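You operate a simulated robot arm through the tools that you are given. There is no shell and no other tool.

You run a simulated robot arm. Do the job below in one go: nothing can be reset, and whatever is moved stays where it is left.

TASK
Put things in order on the sill bench. At the end: the cream fibre packet (marked "PLANT") from the sill bench stands where the beige sandpaper box (marked "SANDING") stood; the silver varnish tin from the sill bench stands where the clear bead pot (marked "BEADS") stood; the clear bead pot from the sill bench stands on top of the grey taped carton; the beige sandpaper box from the sill bench stands on top of the brown banded boards; the cream twine roll from the sill bench stands where the silver varnish tin stood; whatever was shut is shut again. Leave all else as you found it, and nothing knocked over.

It is judged by the outcome, as a careful person would: the job done as asked, and still so three seconds after it is handed in. It fails if anything else is knocked over, pushed out of place, dropped, spilled or broken.

THE ROBOT
A 7-joint arm with a two-finger parallel gripper, fixed in place. Base frame: the origin is at the foot of the arm, x ahead of it, y to its left, z up; the work surface is at about z = 0. Lengths are in cm, angles in degrees, forces in N, time in s.
With the tool pointing down near the work surface it reaches from about 22 to 58 cm from the base axis. Its first joint turns from -66.0 to 66.0 degrees. Payload 2.5 kg.
The TCP is the grasp point between the finger pads, 2.3 cm short of the fingertips. In the tool frame z runs along the fingers and y along their closing line. The gripper opens to 9.4 cm. The fingers are 3.8 cm wide and 1 cm thick; the gripper's body (5.4 by 9.6 cm) begins 3.9 cm behind the TCP.
Orientation is told as [roll, pitch, yaw] about the base's x, y, z axes, in that order, counted from this pose: with the fingers straight down and closing along the base's y, the tool's x points along the base's -x, its y along +y and its z along -z.

THE INTERFACE
- The arm moves only by the tool step_arm. Its argument "steps" is a list that holds one entry, the list of rows, each a list of 6 numbers: the shift along the tool's x, y, z in cm, then the turn, a rotation vector about the tool's x, y, z in degrees. In form: [[[dx, dy, dz, ax, ay, az], ...]]. A call has 1 to 20 rows; each row shifts and turns the commanded pose from where the row before left it, along the tool's axes as they then stand. "fingers" is the finger opening in cm, from 0 to 9.4, set as the call begins (left out, the last holds). Rows are played at 5 a second. More than 5 cm and 8.6 degrees between two rows, or a gripper value outside its range, and nothing of the call is played. Where a pose cannot be reached the arm comes as near as it can. A force on the tool above 40 N (or 10 N above the force at the start of the call, whichever is more), or a blocked arm, ends the call early, and 0.2 s more pass. The fingers move at their own pace (about 10.8 cm/s each) and stop on an object; they squeeze with about 21 N. The grip force told is the motor's: it shows also when the fingers shut on nothing. Time passes only in rows, and 0.2 s behind the last, so rows that do not move let the fingers close. It gives the time, the measured TCP pose, the force on the tool (base axes), the opening and the grip force at its end, in the units of the frame above (readings bear some noise), with the torque about the TCP (base axes, N m) and any sound that the robot's microphone picked up.
- Cameras (640 x 400 px; columns grow to the right, rows downward): "scene" is fixed at [11.41, -40.5, 55.97]; the picture's right is [0.85, -0.52, 0.00], its down [-0.31, -0.50, -0.81] and it looks along [0.42, 0.69, -0.59] (base axes); focal length 314 px, centre (320, 200). "wrist" rides on the gripper at [8.6, 1.6, -7.4] in the tool frame; the picture's right is [-0.18, 0.98, 0.00], its down [-0.58, -0.11, -0.81] and it looks along [-0.79, -0.15, 0.59] (tool axes); focal length 243 px, centre (320, 200). There is no depth. A picture from a camera that has moved, and an enlarged one, comes with that camera's place and axes in the base frame and with its lens. The place of the scene camera against the robot may be out by one fixed shift of up to 2.5 cm in any direction.
- capture(camera): a new picture of that camera. It takes no simulated time.
- inspect(camera, box): a new picture of the part [left, top, right, bottom] of that camera's present view, enlarged. It takes no simulated time.
- close_job(): hands the job in; it is judged then, once.

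Nothing tells you positions but the pictures and the camera data. Unless the task says otherwise, let go and move clear before handing in.

The tools are called after "Emit:" as name(argument=value, ...) on one line, values as JSON. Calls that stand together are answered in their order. step_arm: Moves the arm, as the interface text tells. Its arguments: {"type":"object","properties":{"steps":{"type":"array"},"fingers":{"type":"number"}},"required":["steps"]} The other tools are called the same way: capture (camera) takes a picture; inspect (camera, box) takes an enlarged picture of a part of a camera's view; close_job () hands the job in.

At the start:

```text
clock: 0.0
eef_pos: [34.86, 13.15, 32.95]
tool_rot: [-0.1, 0.0, 0.0]
force: [-0.1, -0.4, -0.1]
ft_torque: [-0.02, -0.02, 0.02]
width: 9.4
grasp_force: 0.0
```

scene: 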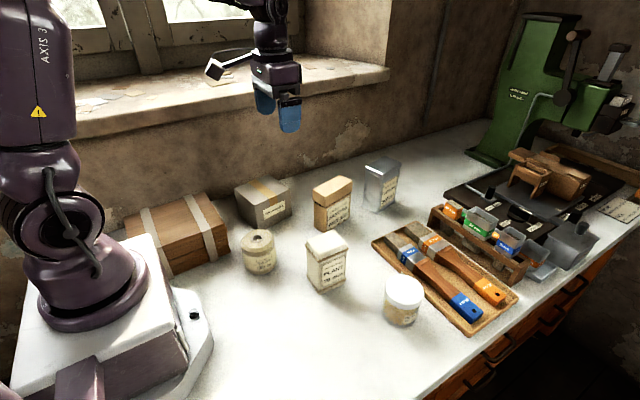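
wrist: 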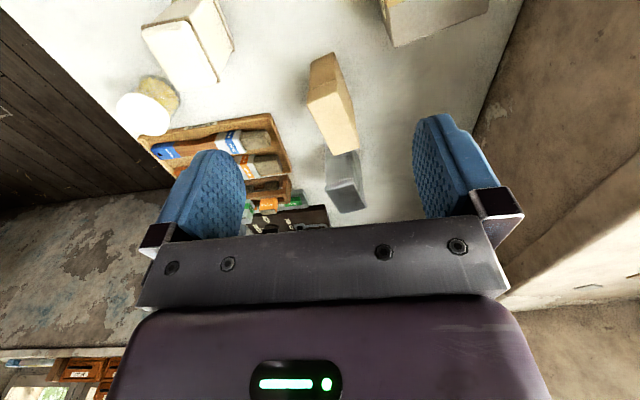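

I see the bench with a brown banded box, a grey taped carton, the sandpaper box, varnish tin, twine roll, fibre packet and bead pot. I'll look closer at each before moving anything.

Emit:
inspect(camera="scene", box=[110, 140, 270, 290])

Emit:
inspect(camera="scene", box=[220, 140, 420, 340])

Emit:
inspect(camera="scene", box=[360, 180, 640, 340])

Emit:
inspect(camera="wrist", box=[100, 0, 500, 250])

```text
2.67 times, centred on (190, 215) of scene
camera zoom: at [11.41, -40.5, 55.97], right [0.85, -0.52, 0.0], down [-0.31, -0.5, -0.81], along [0.42, 0.69, -0.59], focal length 838 px, centre (667, 160)
```

zoom: 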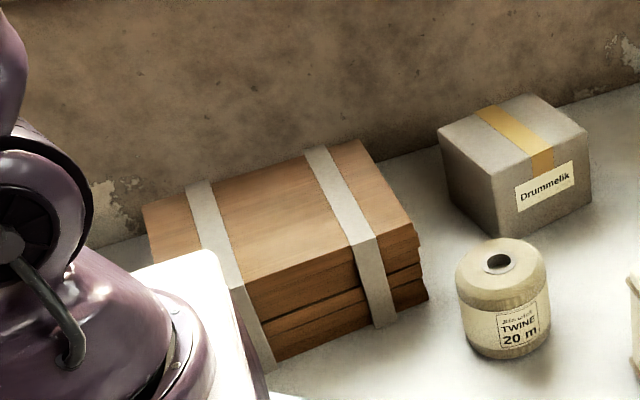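

```text
2.00 times, centred on (320, 240) of scene
camera zoom: at [11.41, -40.5, 55.97], right [0.85, -0.52, 0.0], down [-0.31, -0.5, -0.81], along [0.42, 0.69, -0.59], focal length 629 px, centre (320, 120)
```

zoom: 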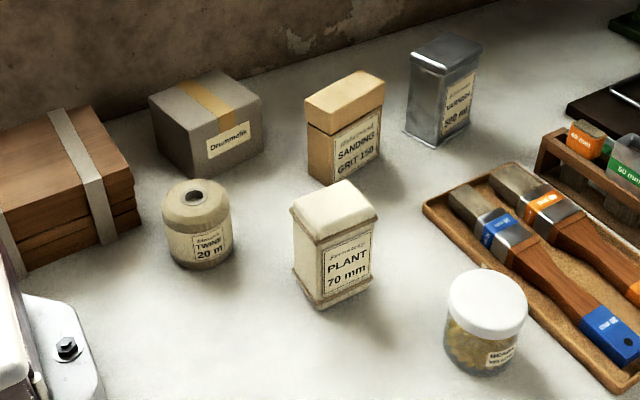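

```text
2.29 times, centred on (500, 260) of scene
camera zoom: at [11.41, -40.5, 55.97], right [0.85, -0.52, 0.0], down [-0.31, -0.5, -0.81], along [0.42, 0.69, -0.59], focal length 719 px, centre (-91, 63)
```

zoom: 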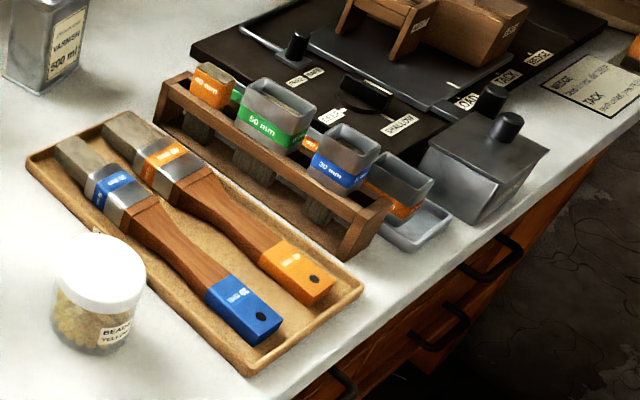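

```text
1.60 times, centred on (300, 125) of wrist
camera zoom: at [26.2, 14.79, 40.52], right [0.18, 0.98, 0.0], down [0.58, -0.11, 0.81], along [0.79, -0.15, -0.59], focal length 388 px, centre (352, 320)
```

zoom: 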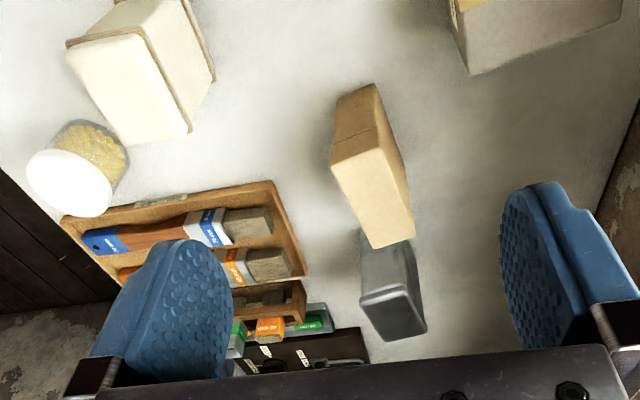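

The layout is clear. Next I'll calibrate the scene camera against the gripper, whose position is known.

Emit:
inspect(camera="scene", box=[200, 50, 360, 150])

Emit:
inspect(camera="scene", box=[280, 220, 440, 340])

Emit:
inspect(camera="scene", box=[290, 140, 420, 240])

```text
4.00 times, centred on (280, 100) of scene
camera zoom: at [11.41, -40.5, 55.97], right [0.85, -0.52, 0.0], down [-0.31, -0.5, -0.81], along [0.42, 0.69, -0.59], focal length 1258 px, centre (480, 600)
```

zoom: 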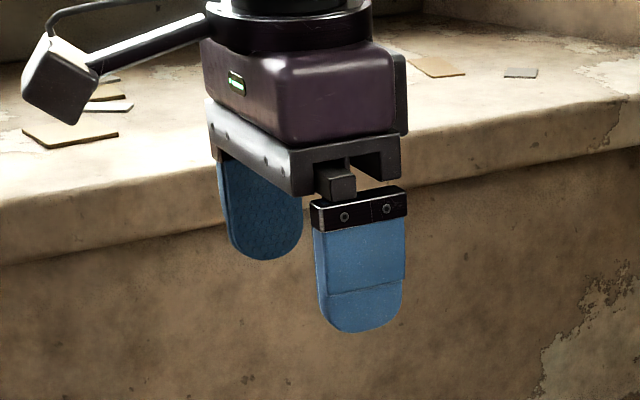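

```text
3.33 times, centred on (360, 280) of scene
camera zoom: at [11.41, -40.5, 55.97], right [0.85, -0.52, 0.0], down [-0.31, -0.5, -0.81], along [0.42, 0.69, -0.59], focal length 1048 px, centre (187, -67)
```

zoom: 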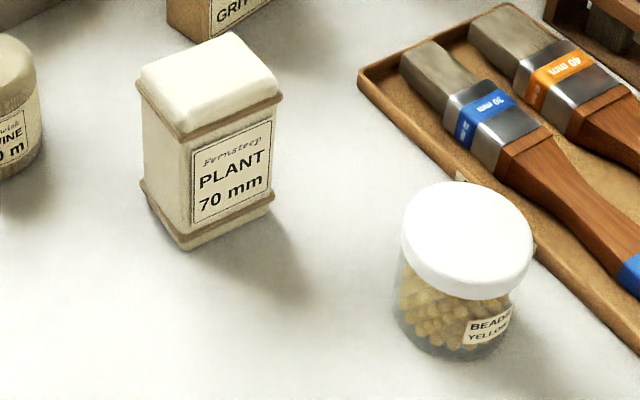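

```text
4.00 times, centred on (355, 190) of scene
camera zoom: at [11.41, -40.5, 55.97], right [0.85, -0.52, 0.0], down [-0.31, -0.5, -0.81], along [0.42, 0.69, -0.59], focal length 1258 px, centre (180, 240)
```

zoom: 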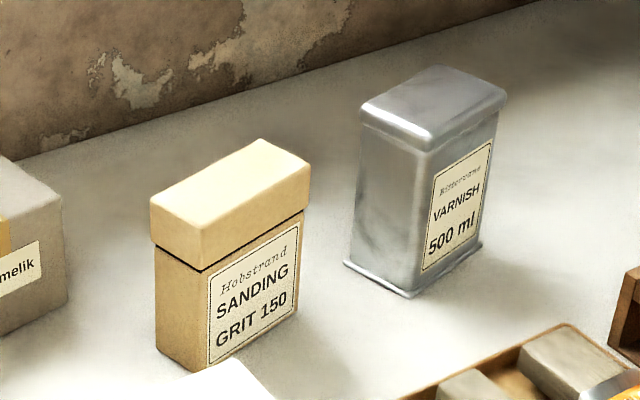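

The gripper calibration suggests the scene camera is off by a cm or two, so I'll rely on the wrist camera for accuracy. I'll stay high and move over for a wrist view of the bead pot and packet.

Emit:
step_arm(steps=[[[1, -3, 0, 0, 0, 0], [1, -3, 0, 0, 0, 0], [1, -3, 0, 0, 0, 0], [1, -3, 0, 0, 0, 0], [1, -3, 0, 0, 0, 0], [1, -3, 0, 0, 0, 0], [0, 0, 0, 0, 0, 0]]], fingers=9.4)

Emit:
capture(camera="wrist")

Emit:
capture(camera="scene")

```text
clock: 1.6
eef_pos: [28.83, -4.84, 33.07]
tool_rot: [-0.1, 0.0, 0.0]
force: [0.1, -0.2, 1.5]
ft_torque: [0.0, -0.01, 0.0]
width: 9.4
grasp_force: 0.1
```

```text
taken
camera wrist: at [20.12, -3.18, 40.52], right [0.18, 0.98, 0.0], down [0.58, -0.11, 0.81], along [0.79, -0.15, -0.59], focal length 243 px, centre (320, 200)
```

wrist: 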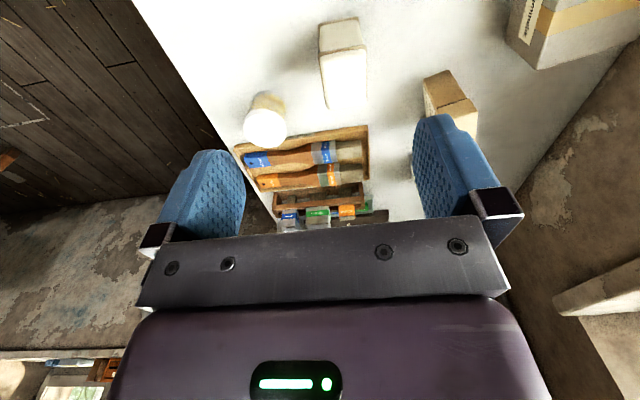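

```text
taken
```

scene: 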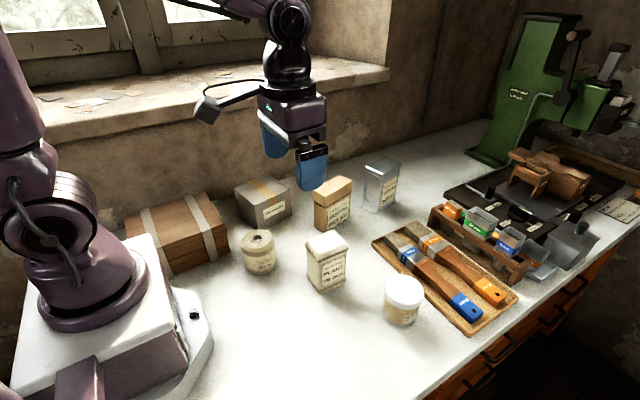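

The bead pot, packet, sandpaper box and grey carton are all in the wrist view. I'll enlarge it to take measurements.

Emit:
inspect(camera="wrist", box=[220, 0, 400, 112])

Emit:
inspect(camera="wrist", box=[220, 70, 400, 240])

Emit:
inspect(camera="wrist", box=[400, 0, 640, 150])

Emit:
inspect(camera="scene", box=[230, 80, 390, 200])

```text
3.56 times, centred on (310, 56) of wrist
camera zoom: at [20.12, -3.18, 40.52], right [0.18, 0.98, 0.0], down [0.58, -0.11, 0.81], along [0.79, -0.15, -0.59], focal length 863 px, centre (356, 712)
```

zoom: 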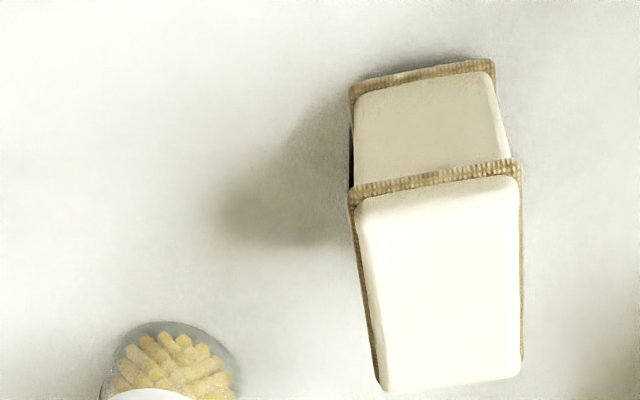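

```text
2.35 times, centred on (310, 155) of wrist
camera zoom: at [20.12, -3.18, 40.52], right [0.18, 0.98, 0.0], down [0.58, -0.11, 0.81], along [0.79, -0.15, -0.59], focal length 571 px, centre (344, 306)
```

zoom: 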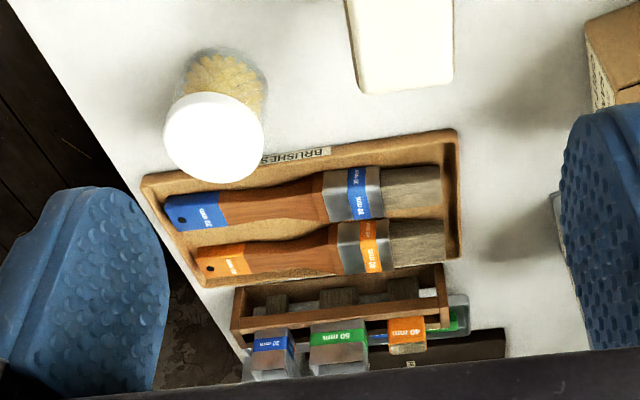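

```text
2.67 times, centred on (520, 75) of wrist
camera zoom: at [20.12, -3.18, 40.52], right [0.18, 0.98, 0.0], down [0.58, -0.11, 0.81], along [0.79, -0.15, -0.59], focal length 647 px, centre (-213, 533)
```

zoom: 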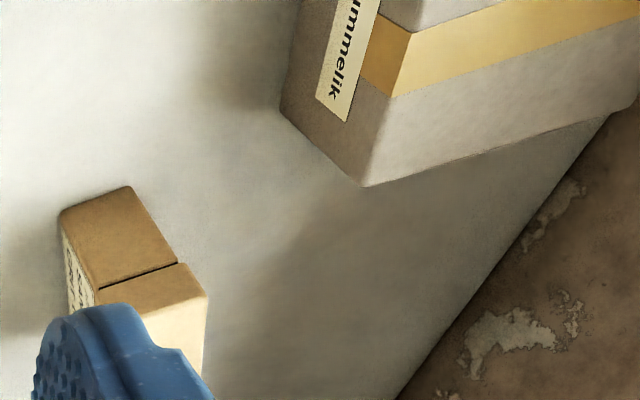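

```text
3.33 times, centred on (310, 140) of scene
camera zoom: at [11.41, -40.5, 55.97], right [0.85, -0.52, 0.0], down [-0.31, -0.5, -0.81], along [0.42, 0.69, -0.59], focal length 1048 px, centre (353, 400)
```

zoom: 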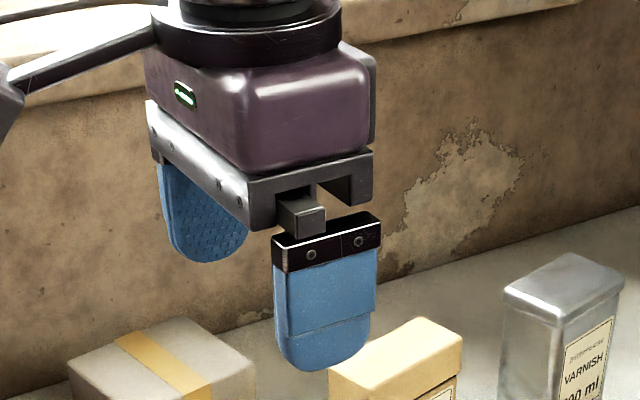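

From the wrist view, the packet is at about x 33–40, y -5.8 to -0.2, and 10 cm tall. The pot is near (43, -17.5). The tin looks far out, around x 60 or more, so I'll move over to get a better look at it.

Emit:
step_arm(steps=[[[-3, 3.4, 0, 0, 0, 0], [-3, 3.4, 0, 0, 0, 0], [-3, 3.4, 0, 0, 0, 0], [-3, 3.4, 0, 0, 0, 0], [-3, 3.4, 0, 0, 0, 0], [0, 0, 0, 0, 0, 0]]])

Emit:
capture(camera="wrist")

Emit:
inspect(camera="wrist", box=[230, 0, 420, 230])

```text
clock: 3.0
eef_pos: [44.01, 12.31, 33.04]
tool_rot: [0.1, -0.1, 0.0]
force: [0.0, -0.2, 0.6]
ft_torque: [0.0, -0.01, -0.01]
width: 9.41
grasp_force: 0.1
```

```text
taken
camera wrist: at [35.18, 13.87, 40.48], right [0.18, 0.98, 0.0], down [0.58, -0.11, 0.81], along [0.79, -0.15, -0.59], focal length 243 px, centre (320, 200)
```

wrist: 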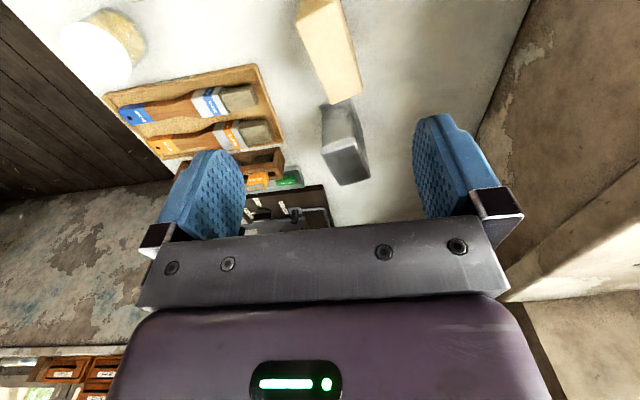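

```text
1.74 times, centred on (325, 115) of wrist
camera zoom: at [35.18, 13.87, 40.48], right [0.18, 0.98, 0.0], down [0.58, -0.11, 0.81], along [0.79, -0.15, -0.59], focal length 422 px, centre (311, 348)
```

zoom: 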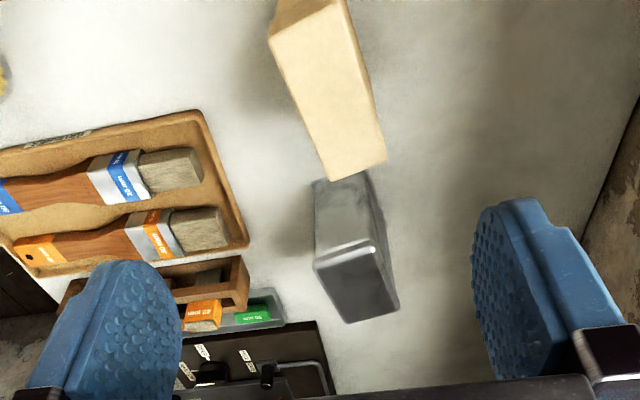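

The tin is centred near (64, 13), is about 12 cm tall and is yawed about 13°. That is beyond the straight-down reach, so I'll need to tilt the tool outward, and only after the sandpaper box is out of the way. Next I'll get a closer view of the bead pot.

Emit:
step_arm(steps=[[[1.57, -3.9, 0.71, 0, 0, 0], [1.57, -3.9, 0.71, 0, 0, 0], [1.57, -3.9, 0.71, 0, 0, 0], [1.57, -3.9, 0.71, 0, 0, 0], [1.57, -3.9, 0.71, 0, 0, 0], [1.57, -3.9, 0.71, 0, 0, 0], [1.57, -3.9, 0.71, 0, 0, 0], [0, 0, 0, 0, 0, 0]]])

Emit:
capture(camera="wrist")

Emit:
inspect(camera="wrist", box=[240, 0, 440, 200])

```text
clock: 4.8
eef_pos: [32.98, -15.19, 28.14]
tool_rot: [0.0, 0.0, 0.0]
force: [-0.7, -0.1, 0.4]
ft_torque: [0.05, 0.03, 0.01]
width: 9.4
grasp_force: 0.0
```

```text
taken
camera wrist: at [24.24, -13.65, 35.57], right [0.18, 0.98, 0.0], down [0.58, -0.11, 0.81], along [0.79, -0.15, -0.59], focal length 243 px, centre (320, 200)
```

wrist: 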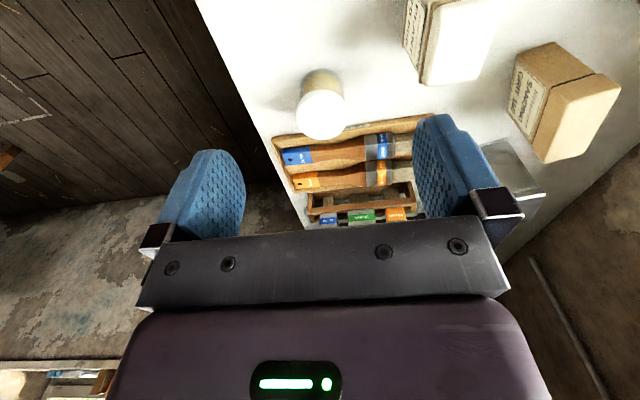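

```text
2.00 times, centred on (340, 100) of wrist
camera zoom: at [24.24, -13.65, 35.57], right [0.18, 0.98, 0.0], down [0.58, -0.11, 0.81], along [0.79, -0.15, -0.59], focal length 485 px, centre (280, 400)
```

zoom: 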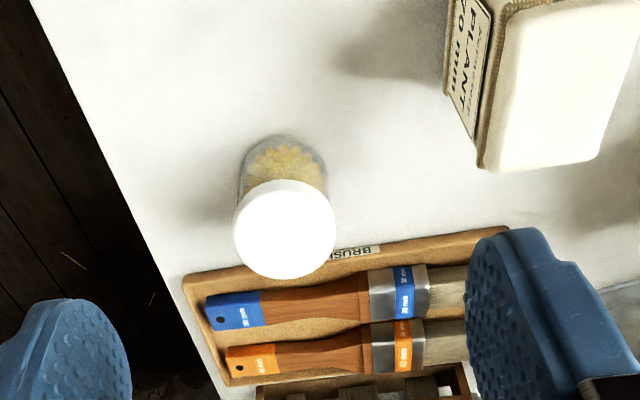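

The pot centre is near (43.5, -17.2), with a lid about 6.6 cm across and a height of about 8 cm. I'll move above it and come part way down.

Emit:
step_arm(steps=[[[-3.5, -0.67, 0, 0, 0, 0], [-3.5, -0.67, 0, 0, 0, 0], [-3.52, -0.67, 0, 0, 0, 0], [0, 0, 3.5, 0, 0, 0], [0, 0, 3.5, 0, 0, 0], [0, 0, 3.5, 0, 0, 0], [0, 0, 3.5, 0, 0, 0], [0, 0, 0, 0, 0, 0]]], fingers=9.4)

Emit:
capture(camera="wrist")

Emit:
inspect(camera="scene", box=[320, 200, 480, 340])

```text
clock: 6.6
eef_pos: [43.44, -17.18, 14.1]
tool_rot: [-0.1, 0.0, 0.0]
force: [0.2, 0.6, -0.2]
ft_torque: [0.0, 0.01, 0.02]
width: 9.4
grasp_force: 0.0
```

```text
taken
camera wrist: at [34.83, -15.53, 21.5], right [0.18, 0.98, 0.0], down [0.58, -0.11, 0.81], along [0.79, -0.15, -0.59], focal length 243 px, centre (320, 200)
```

wrist: 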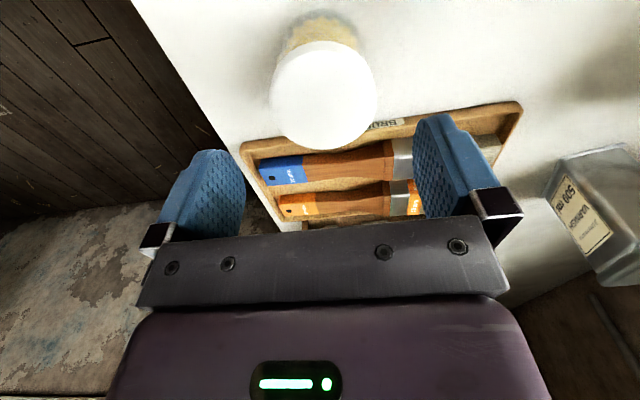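

```text
2.86 times, centred on (400, 270) of scene
camera zoom: at [11.41, -40.5, 55.97], right [0.85, -0.52, 0.0], down [-0.31, -0.5, -0.81], along [0.42, 0.69, -0.59], focal length 898 px, centre (91, 0)
```

zoom: 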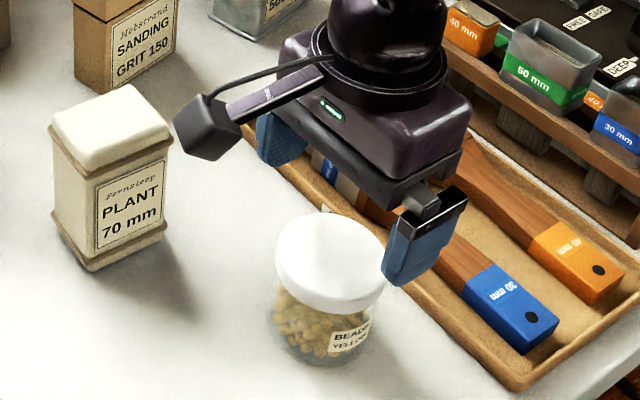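

The gripper is over the pot, and this closer view puts the pot's y at about -16.9. I'll correct by 0.3 cm and go down to grip height.

Emit:
step_arm(steps=[[[0, 0.3, 2.5, 0, 0, 0], [0, 0, 2.5, 0, 0, 0], [0, 0, 2, 0, 0, 0], [0, 0, 1.2, 0, 0, 0], [0, 0, 0.9, 0, 0, 0], [0, 0, 0, 0, 0, 0]]], fingers=9.4)

Emit:
capture(camera="wrist")

Emit:
inspect(camera="scene", box=[320, 200, 480, 340])

```text
clock: 8.0
eef_pos: [43.42, -16.76, 4.9]
tool_rot: [0.0, -0.1, 0.0]
force: [-0.3, 0.5, -0.5]
ft_torque: [0.0, 0.0, -0.01]
width: 9.4
grasp_force: 0.0
```

```text
taken
camera wrist: at [34.73, -15.25, 12.39], right [0.18, 0.98, 0.0], down [0.58, -0.11, 0.81], along [0.79, -0.15, -0.59], focal length 243 px, centre (320, 200)
```

wrist: 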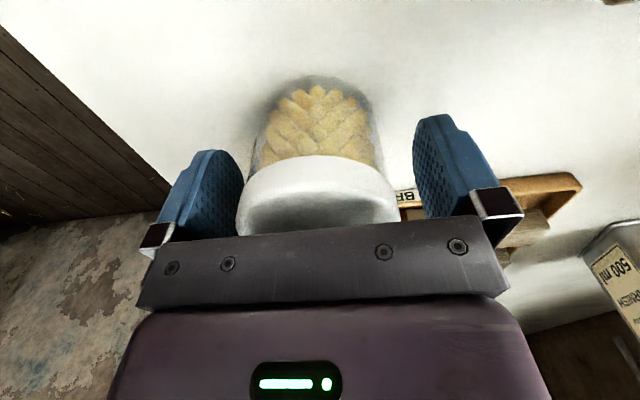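

```text
2.86 times, centred on (400, 270) of scene
camera zoom: at [11.41, -40.5, 55.97], right [0.85, -0.52, 0.0], down [-0.31, -0.5, -0.81], along [0.42, 0.69, -0.59], focal length 898 px, centre (91, 0)
```

zoom: 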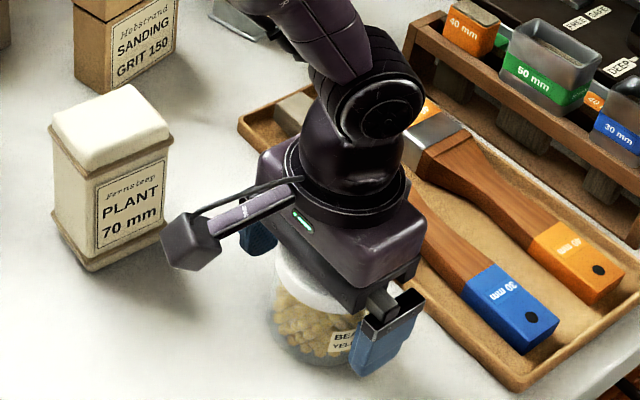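

The pot sits centred between the fingers, so I'll close on it.

Emit:
step_arm(steps=[[[0, 0, 0, 0, 0, 0], [0, 0, 0, 0, 0, 0], [0, 0, 0, 0, 0, 0]]], fingers=4.5)

Emit:
capture(camera="wrist")

```text
clock: 8.8
eef_pos: [43.51, -16.71, 4.97]
tool_rot: [0.0, 0.0, 0.0]
force: [-0.4, -0.8, 0.1]
ft_torque: [-0.01, -0.06, 0.04]
width: 6.91
grasp_force: 20.6
```

```text
taken
camera wrist: at [34.73, -15.24, 12.4], right [0.18, 0.98, 0.0], down [0.58, -0.11, 0.81], along [0.79, -0.15, -0.59], focal length 243 px, centre (320, 200)
```

wrist: 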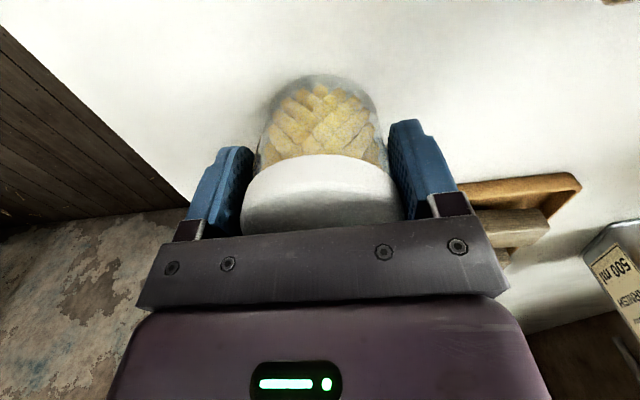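

It gripped at 6.9 cm. I'll lift a little and check that the whole pot comes up with its lid.

Emit:
step_arm(steps=[[[0, 0, -0.5, 0, 0, 0], [0, 0, -1, 0, 0, 0], [0, 0, -1.5, 0, 0, 0], [0, 0, 0, 0, 0, 0]]])

Emit:
capture(camera="wrist")

Emit:
inspect(camera="scene", box=[320, 200, 480, 340])

```text
clock: 9.8
eef_pos: [43.49, -16.89, 7.92]
tool_rot: [0.0, 0.1, 0.0]
force: [-0.4, -0.3, 0.2]
ft_torque: [0.05, 0.0, 0.02]
width: 6.88
grasp_force: 21.9
```

```text
taken
camera wrist: at [34.73, -15.23, 15.44], right [0.18, 0.98, 0.0], down [0.58, -0.11, 0.81], along [0.79, -0.15, -0.59], focal length 243 px, centre (320, 200)
```

wrist: 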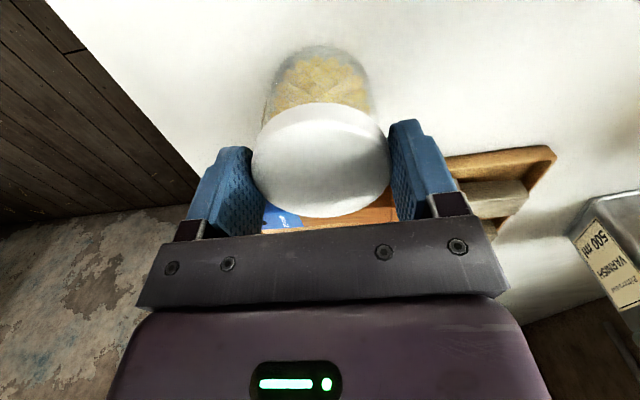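

```text
2.86 times, centred on (400, 270) of scene
camera zoom: at [11.41, -40.5, 55.97], right [0.85, -0.52, 0.0], down [-0.31, -0.5, -0.81], along [0.42, 0.69, -0.59], focal length 898 px, centre (91, 0)
```

zoom: 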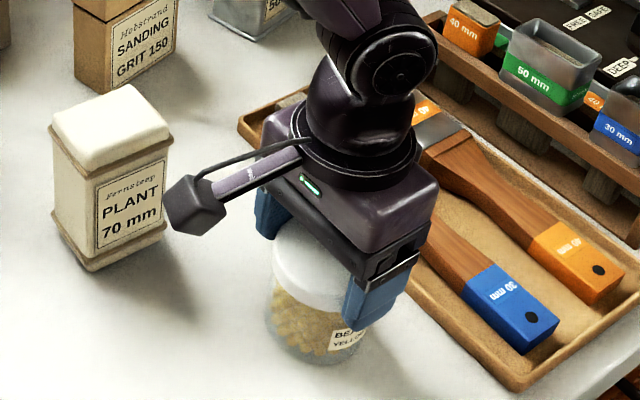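

The image suggests the fingers slid up over the lid and the pot stayed on the bench. I'll look closer before doing anything else.

Emit:
inspect(camera="scene", box=[370, 250, 450, 340])

Emit:
inspect(camera="wrist", box=[180, 30, 460, 250])

```text
4.44 times, centred on (410, 295) of scene
camera zoom: at [11.41, -40.5, 55.97], right [0.85, -0.52, 0.0], down [-0.31, -0.5, -0.81], along [0.42, 0.69, -0.59], focal length 1398 px, centre (-80, -222)
```

zoom: 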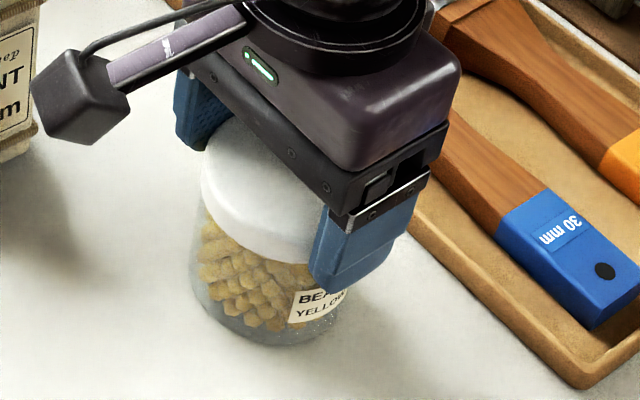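

```text
1.82 times, centred on (320, 140) of wrist
camera zoom: at [34.73, -15.23, 15.44], right [0.18, 0.98, 0.0], down [0.58, -0.11, 0.81], along [0.79, -0.15, -0.59], focal length 441 px, centre (320, 309)
```

zoom: 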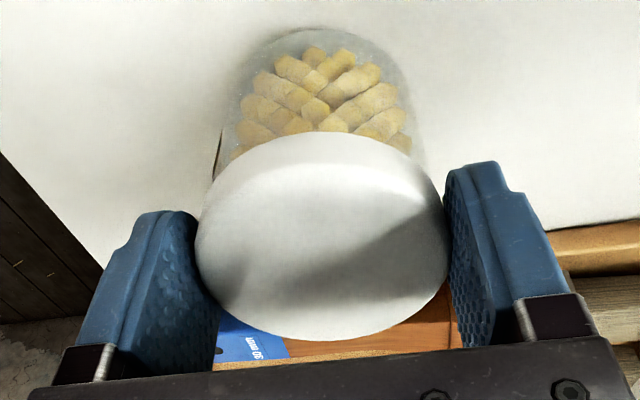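

The pot is still on the bench, and the fingers now hold the lid along the lower pads. I'll raise it a few millimetres to see whether it holds here.

Emit:
step_arm(steps=[[[0, 0, -0.1, 0, 0, 0], [0, 0, -0.15, 0, 0, 0], [0, 0, -0.15, 0, 0, 0]]])

Emit:
inspect(camera="wrist", box=[180, 30, 460, 250])

Emit:
inspect(camera="scene", box=[370, 250, 450, 340])

```text
clock: 10.6
eef_pos: [43.42, -16.88, 8.36]
tool_rot: [-0.1, 0.0, 0.0]
force: [-0.3, -0.5, -2.5]
ft_torque: [-0.01, 0.02, 0.01]
width: 6.87
grasp_force: 21.5
```

```text
1.82 times, centred on (320, 140) of wrist
camera zoom: at [34.72, -15.22, 15.84], right [0.18, 0.98, 0.0], down [0.58, -0.11, 0.81], along [0.79, -0.15, -0.59], focal length 441 px, centre (320, 309)
```

zoom: 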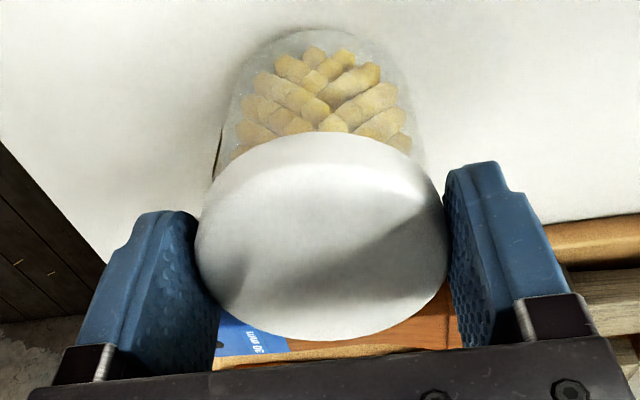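

```text
4.44 times, centred on (410, 295) of scene
camera zoom: at [11.41, -40.5, 55.97], right [0.85, -0.52, 0.0], down [-0.31, -0.5, -0.81], along [0.42, 0.69, -0.59], focal length 1398 px, centre (-80, -222)
```

zoom: 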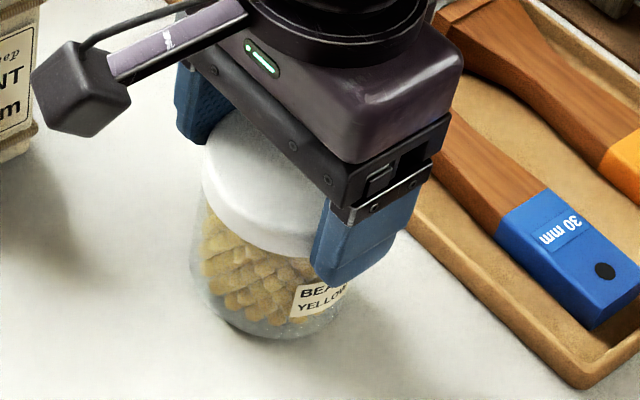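

It holds now, with about 2.5 N of weight. The earlier slip came from gripping above the pads. I'll set it back down and regrip 1 cm lower so the lid is centred on the pads.

Emit:
step_arm(steps=[[[0, 0, 0.2, 0, 0, 0], [0, 0, 0.25, 0, 0, 0], [0, 0, 0, 0, 0, 0]]])

Emit:
step_arm(steps=[[[0, 0, 0, 0, 0, 0], [0, 0, 0, 0, 0, 0], [0, 0, 0.5, 0, 0, 0], [0, 0, 0.5, 0, 0, 0], [0, 0, 0, 0, 0, 0]]], fingers=8.2)

Emit:
step_arm(steps=[[[0, 0, 0, 0, 0, 0], [0, 0, 0, 0, 0, 0], [0, 0, 0, 0, 0, 0]]], fingers=4.5)

Emit:
step_arm(steps=[[[0, 0, -0.15, 0, 0, 0], [0, 0, -0.3, 0, 0, 0], [0, 0, -0.5, 0, 0, 0], [0, 0, 0, 0, 0, 0]]])

Emit:
inspect(camera="wrist", box=[180, 30, 460, 250])

Emit:
inspect(camera="scene", box=[370, 250, 450, 340])

```text
clock: 11.4
eef_pos: [43.42, -16.87, 7.92]
tool_rot: [0.0, 0.0, 0.0]
force: [-4.0, 1.5, 9.4]
ft_torque: [0.22, 0.29, 0.01]
width: 6.86
grasp_force: 21.2
```

```text
clock: 12.6
eef_pos: [43.39, -16.79, 6.95]
tool_rot: [0.0, 0.0, 0.0]
force: [-0.7, -0.8, 1.1]
ft_torque: [-0.03, 0.0, -0.02]
width: 8.22
grasp_force: 0.1
```

```text
clock: 13.4
eef_pos: [43.46, -16.69, 6.92]
tool_rot: [0.0, 0.0, 0.1]
force: [0.5, -0.3, 0.0]
ft_torque: [-0.05, 0.0, 0.02]
width: 6.87
grasp_force: 20.8
```

```text
clock: 14.4
eef_pos: [43.41, -16.74, 7.66]
tool_rot: [0.1, 0.0, -0.1]
force: [-0.7, 0.6, -1.3]
ft_torque: [-0.01, 0.05, 0.0]
width: 6.9
grasp_force: 20.7
```

```text
1.82 times, centred on (320, 140) of wrist
camera zoom: at [34.7, -15.18, 15.3], right [0.18, 0.98, 0.0], down [0.58, -0.11, 0.81], along [0.79, -0.15, -0.59], focal length 441 px, centre (320, 309)
```

zoom: 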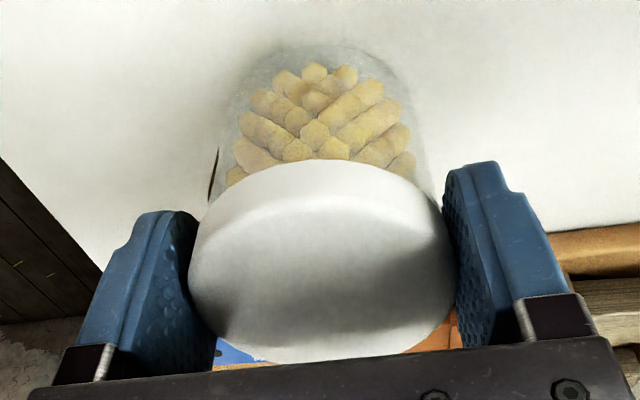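

```text
4.44 times, centred on (410, 295) of scene
camera zoom: at [11.41, -40.5, 55.97], right [0.85, -0.52, 0.0], down [-0.31, -0.5, -0.81], along [0.42, 0.69, -0.59], focal length 1398 px, centre (-80, -222)
```

zoom: 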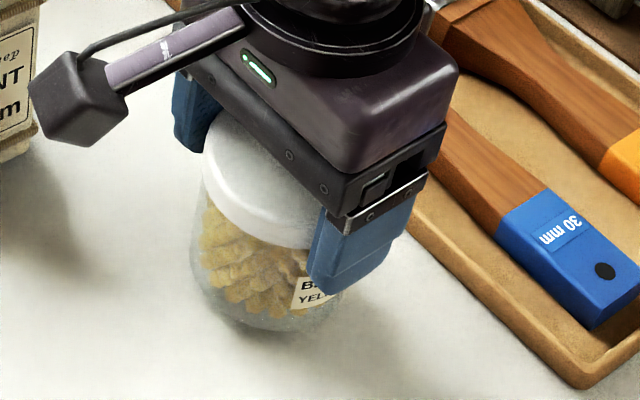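

The pot is partly lifted. I'll wait a moment and then lift a bit further, comparing views to check for slip.

Emit:
step_arm(steps=[[[0, 0, 0, 0, 0, 0], [0, 0, 0, 0, 0, 0], [0, 0, 0, 0, 0, 0], [0, 0, 0, 0, 0, 0], [0, 0, 0, 0, 0, 0]]])

Emit:
inspect(camera="wrist", box=[180, 30, 460, 250])

Emit:
step_arm(steps=[[[0, 0, -0.3, 0, 0, 0], [0, 0, -0.3, 0, 0, 0], [0, 0, -0.4, 0, 0, 0], [0, 0, 0, 0, 0, 0]]])

Emit:
inspect(camera="wrist", box=[180, 30, 460, 250])

Emit:
inspect(camera="scene", box=[370, 250, 450, 340])

```text
clock: 15.6
eef_pos: [43.52, -16.78, 7.84]
tool_rot: [-0.1, 0.0, 0.0]
force: [-0.9, -0.4, -1.2]
ft_torque: [-0.01, -0.03, 0.0]
width: 6.86
grasp_force: 20.9
```

```text
1.82 times, centred on (320, 140) of wrist
camera zoom: at [34.71, -15.19, 15.3], right [0.18, 0.98, 0.0], down [0.58, -0.11, 0.81], along [0.79, -0.15, -0.59], focal length 441 px, centre (320, 309)
```

zoom: 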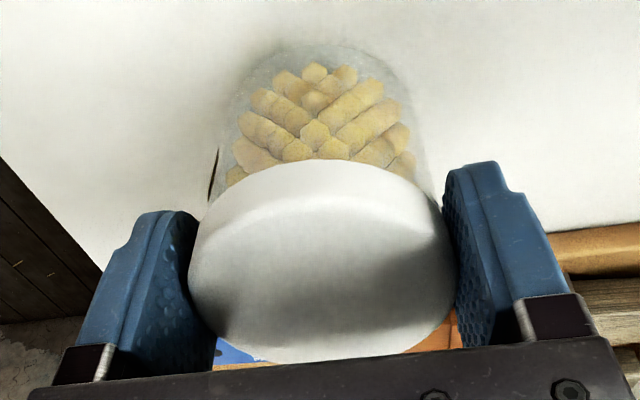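

```text
clock: 16.6
eef_pos: [43.38, -16.75, 8.88]
tool_rot: [0.0, 0.0, 0.0]
force: [0.1, 0.8, -2.0]
ft_torque: [0.0, 0.0, 0.0]
width: 6.9
grasp_force: 20.8
```

```text
1.82 times, centred on (320, 140) of wrist
camera zoom: at [34.71, -15.2, 16.33], right [0.18, 0.98, 0.0], down [0.58, -0.11, 0.81], along [0.79, -0.15, -0.59], focal length 441 px, centre (320, 309)
```

zoom: 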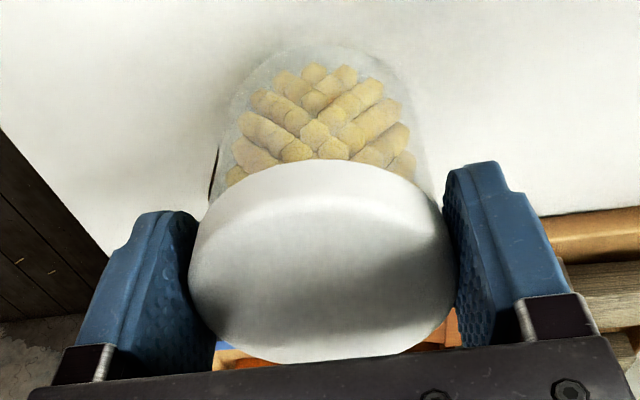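

```text
4.44 times, centred on (410, 295) of scene
camera zoom: at [11.41, -40.5, 55.97], right [0.85, -0.52, 0.0], down [-0.31, -0.5, -0.81], along [0.42, 0.69, -0.59], focal length 1398 px, centre (-80, -222)
```

zoom: 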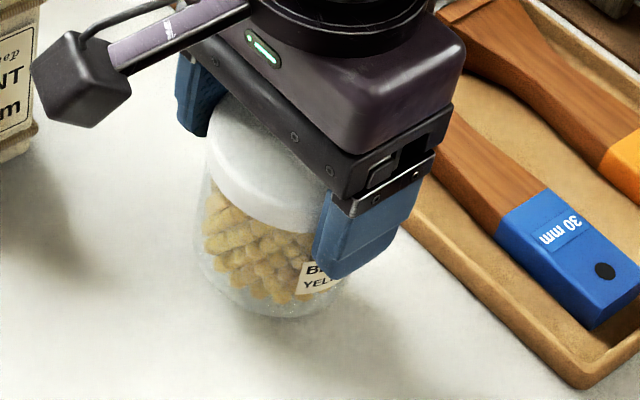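

The pot is held firmly. I'll lift it high and carry it gently to a spot where I can view the grey carton.

Emit:
step_arm(steps=[[[0, 0, -1, 0, 0, 0], [0, 0, -2, 0, 0, 0], [0, 0, -2, 0, 0, 0], [0, 0, -2.5, 0, 0, 0], [0, 0, -2.5, 0, 0, 0], [0, 0, -2.5, 0, 0, 0], [0, 0, -2.5, 0, 0, 0], [0, 0, -1.5, 0, 0, 0], [0, 0, -0.6, 0, 0, 0]]])

Emit:
step_arm(steps=[[[0.5, 1, 0, 0, 0, 0], [0.9, 1.9, 0, 0, 0, 0], [1.2, 2.5, 0, 0, 0, 0], [1.2, 2.5, 0, 0, 0, 0], [1.2, 2.5, 0, 0, 0, 0], [1.2, 2.5, 0, 0, 0, 0], [1.2, 2.5, 0, 0, 0, 0], [1.2, 2.5, 0, 0, 0, 0], [1.2, 2.5, 0, 0, 0, 0], [1.2, 2.5, 0, 0, 0, 0], [1.2, 2.5, 0, 0, 0, 0], [1.2, 2.5, 0, 0, 0, 0], [1.2, 2.5, 0, 0, 0, 0], [1.2, 2.5, 0, 0, 0, 0], [0.9, 2, 0, 0, 0, 0], [0.7, 1.5, 0, 0, 0, 0], [0, 0, 0, 0, 0, 0]]])

Emit:
capture(camera="wrist")

Emit:
capture(camera="scene")

```text
clock: 18.6
eef_pos: [43.53, -16.79, 25.93]
tool_rot: [0.0, 0.0, -0.1]
force: [-0.5, -0.2, -1.2]
ft_torque: [-0.01, 0.04, 0.03]
width: 6.87
grasp_force: 21.0
```

```text
clock: 22.2
eef_pos: [26.11, 19.63, 25.99]
tool_rot: [0.0, 0.0, 0.0]
force: [0.3, -0.2, -2.5]
ft_torque: [0.02, 0.0, -0.03]
width: 6.88
grasp_force: 20.7
```

```text
taken
camera wrist: at [17.33, 21.23, 33.43], right [0.18, 0.98, 0.0], down [0.58, -0.11, 0.81], along [0.79, -0.15, -0.59], focal length 243 px, centre (320, 200)
```

wrist: 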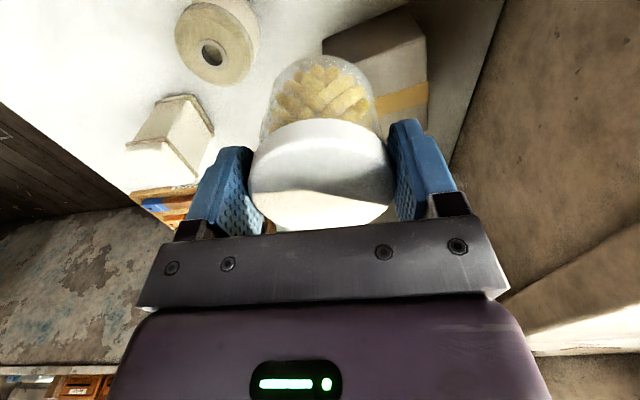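

```text
taken
```

scene: 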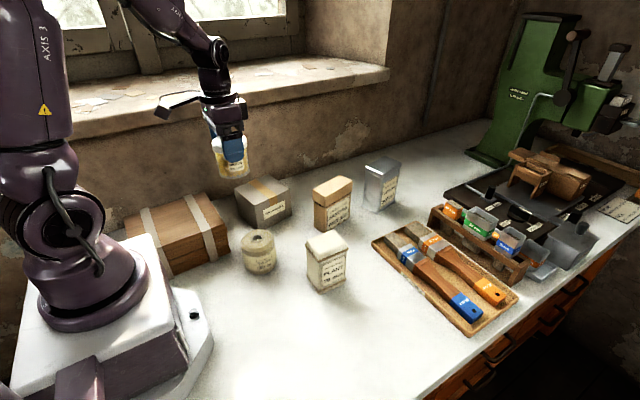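

Emit:
inspect(camera="wrist", box=[300, 0, 500, 140])

Emit:
inspect(camera="wrist", box=[100, 0, 300, 140])

Emit:
inspect(camera="scene", box=[170, 80, 310, 230])

```text
2.86 times, centred on (400, 70) of wrist
camera zoom: at [17.33, 21.23, 33.43], right [0.18, 0.98, 0.0], down [0.58, -0.11, 0.81], along [0.79, -0.15, -0.59], focal length 693 px, centre (91, 571)
```

zoom: 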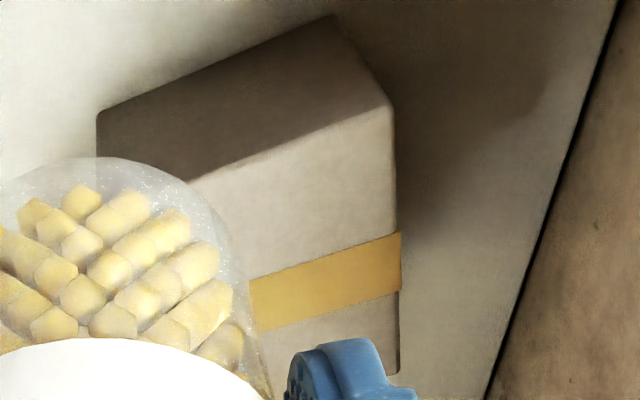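

```text
2.86 times, centred on (200, 70) of wrist
camera zoom: at [17.33, 21.23, 33.43], right [0.18, 0.98, 0.0], down [0.58, -0.11, 0.81], along [0.79, -0.15, -0.59], focal length 693 px, centre (663, 571)
```

zoom: 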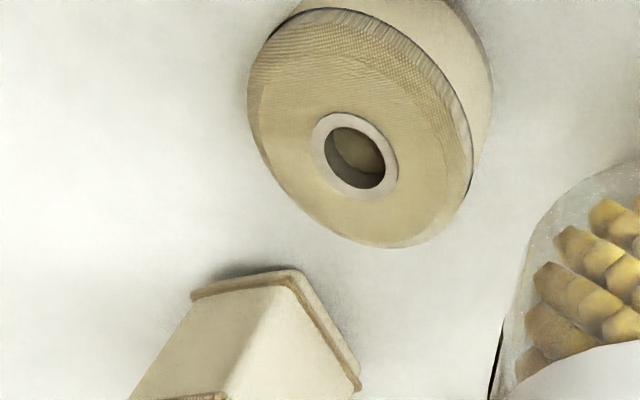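

```text
2.67 times, centred on (240, 155) of scene
camera zoom: at [11.41, -40.5, 55.97], right [0.85, -0.52, 0.0], down [-0.31, -0.5, -0.81], along [0.42, 0.69, -0.59], focal length 838 px, centre (533, 320)
```

zoom: 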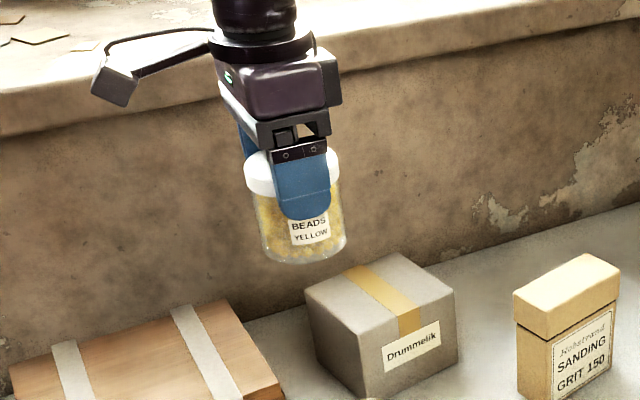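

The carton is centred near (34.0, 25.0), its top is at about 8.6, and it is yawed about 10°. I'll carry the pot over it and come down part way.

Emit:
step_arm(steps=[[[-1, 0.7, 0, 0, 0, 0], [-2, 1.4, 0, 0, 0, 0], [-2, 1.4, 0, 0, 0, 0], [-1.8, 1.25, 0, 0, 0, 0], [-0.94, 0.62, 0, 0, 0, 0], [0, 0, 2, 0, 0, 0], [0, 0, 2, 0, 0, 0], [0, 0, 2, 0, 0, 0], [0, 0, 1.5, 0, 0, 0], [0, 0, 0, 0, 0, 0]]])

Emit:
inspect(camera="scene", box=[200, 100, 320, 230])

Emit:
capture(camera="wrist")

```text
clock: 24.4
eef_pos: [33.84, 24.99, 18.39]
tool_rot: [0.0, 0.0, 0.0]
force: [0.4, 0.5, -1.8]
ft_torque: [0.02, -0.03, -0.01]
width: 6.87
grasp_force: 20.7
```

```text
3.08 times, centred on (260, 165) of scene
camera zoom: at [11.41, -40.5, 55.97], right [0.85, -0.52, 0.0], down [-0.31, -0.5, -0.81], along [0.42, 0.69, -0.59], focal length 968 px, centre (505, 308)
```

zoom: 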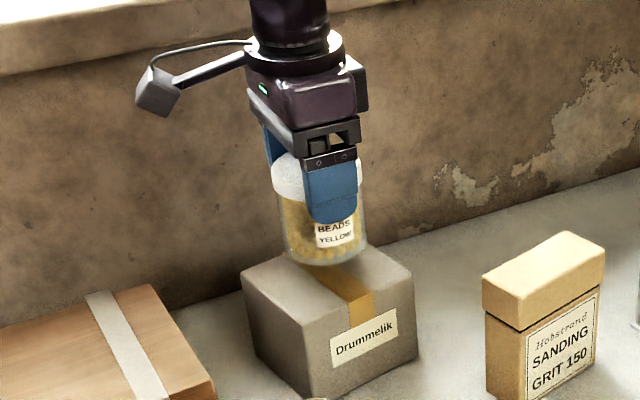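

```text
taken
camera wrist: at [25.11, 26.59, 25.9], right [0.18, 0.98, 0.0], down [0.58, -0.11, 0.81], along [0.79, -0.15, -0.59], focal length 243 px, centre (320, 200)
```

wrist: 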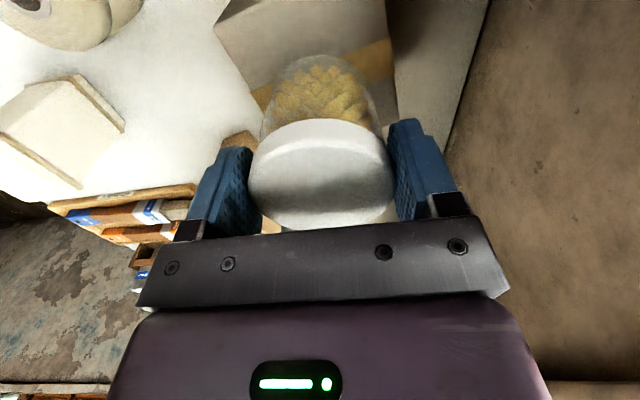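

The pot is above the carton. I'll lower it in small increments and watch the force.

Emit:
step_arm(steps=[[[0, 0, 0.6, 0, 0, 0], [0, 0, 0.6, 0, 0, 0], [0, 0, 0.5, 0, 0, 0], [0, 0, 0.3, 0, 0, 0], [0, 0, 0, 0, 0, 0]]])

Emit:
inspect(camera="scene", box=[220, 130, 310, 230])

```text
clock: 25.6
eef_pos: [33.89, 24.87, 16.39]
tool_rot: [0.0, 0.0, 0.0]
force: [-0.1, -0.6, -1.6]
ft_torque: [0.03, 0.01, -0.01]
width: 6.89
grasp_force: 20.6
```

```text
4.00 times, centred on (265, 180) of scene
camera zoom: at [11.41, -40.5, 55.97], right [0.85, -0.52, 0.0], down [-0.31, -0.5, -0.81], along [0.42, 0.69, -0.59], focal length 1258 px, centre (540, 280)
```

zoom: 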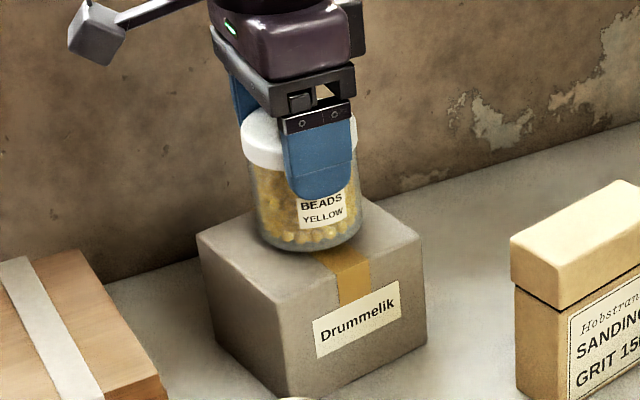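

Emit:
step_arm(steps=[[[0, 0, 0.15, 0, 0, 0], [0, 0, 0.15, 0, 0, 0], [0, 0, 0, 0, 0, 0]]])

Emit:
step_arm(steps=[[[0, 0, 0.1, 0, 0, 0], [0, 0, 0.1, 0, 0, 0], [0, 0, 0, 0, 0, 0]]])

Emit:
inspect(camera="scene", box=[220, 130, 310, 230])

```text
clock: 26.4
eef_pos: [33.72, 24.85, 16.04]
tool_rot: [0.0, 0.1, 0.0]
force: [-0.1, 0.1, -0.7]
ft_torque: [-0.02, 0.04, -0.03]
width: 6.87
grasp_force: 21.4
```

```text
clock: 27.2
eef_pos: [33.82, 25.0, 15.87]
tool_rot: [0.0, 0.0, 0.0]
force: [0.0, 0.6, -1.4]
ft_torque: [0.02, 0.01, 0.01]
width: 6.88
grasp_force: 20.7
```

```text
4.00 times, centred on (265, 180) of scene
camera zoom: at [11.41, -40.5, 55.97], right [0.85, -0.52, 0.0], down [-0.31, -0.5, -0.81], along [0.42, 0.69, -0.59], focal length 1258 px, centre (540, 280)
```

zoom: 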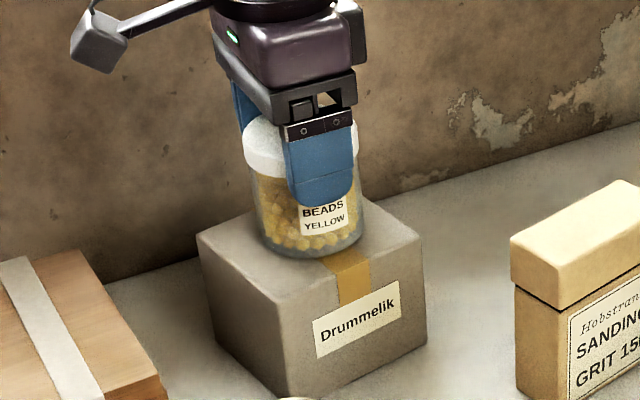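

There's no contact yet, so I'll keep lowering in small steps.

Emit:
step_arm(steps=[[[0, 0, 0.1, 0, 0, 0], [0, 0, 0.1, 0, 0, 0], [0, 0, 0, 0, 0, 0]]])

Emit:
step_arm(steps=[[[0, 0, 0.1, 0, 0, 0], [0, 0, 0.1, 0, 0, 0], [0, 0, 0, 0, 0, 0]]])

```text
clock: 28.0
eef_pos: [33.69, 24.99, 15.86]
tool_rot: [0.1, -0.1, 0.0]
force: [-4.0, -3.7, 18.3]
ft_torque: [-0.2, 0.17, -0.11]
width: 6.89
grasp_force: 21.1
```

```text
clock: 28.8
eef_pos: [33.87, 24.98, 15.67]
tool_rot: [0.1, -0.2, 0.0]
force: [2.2, -3.6, 22.1]
ft_torque: [-0.12, -0.21, -0.2]
width: 6.88
grasp_force: 20.7
```

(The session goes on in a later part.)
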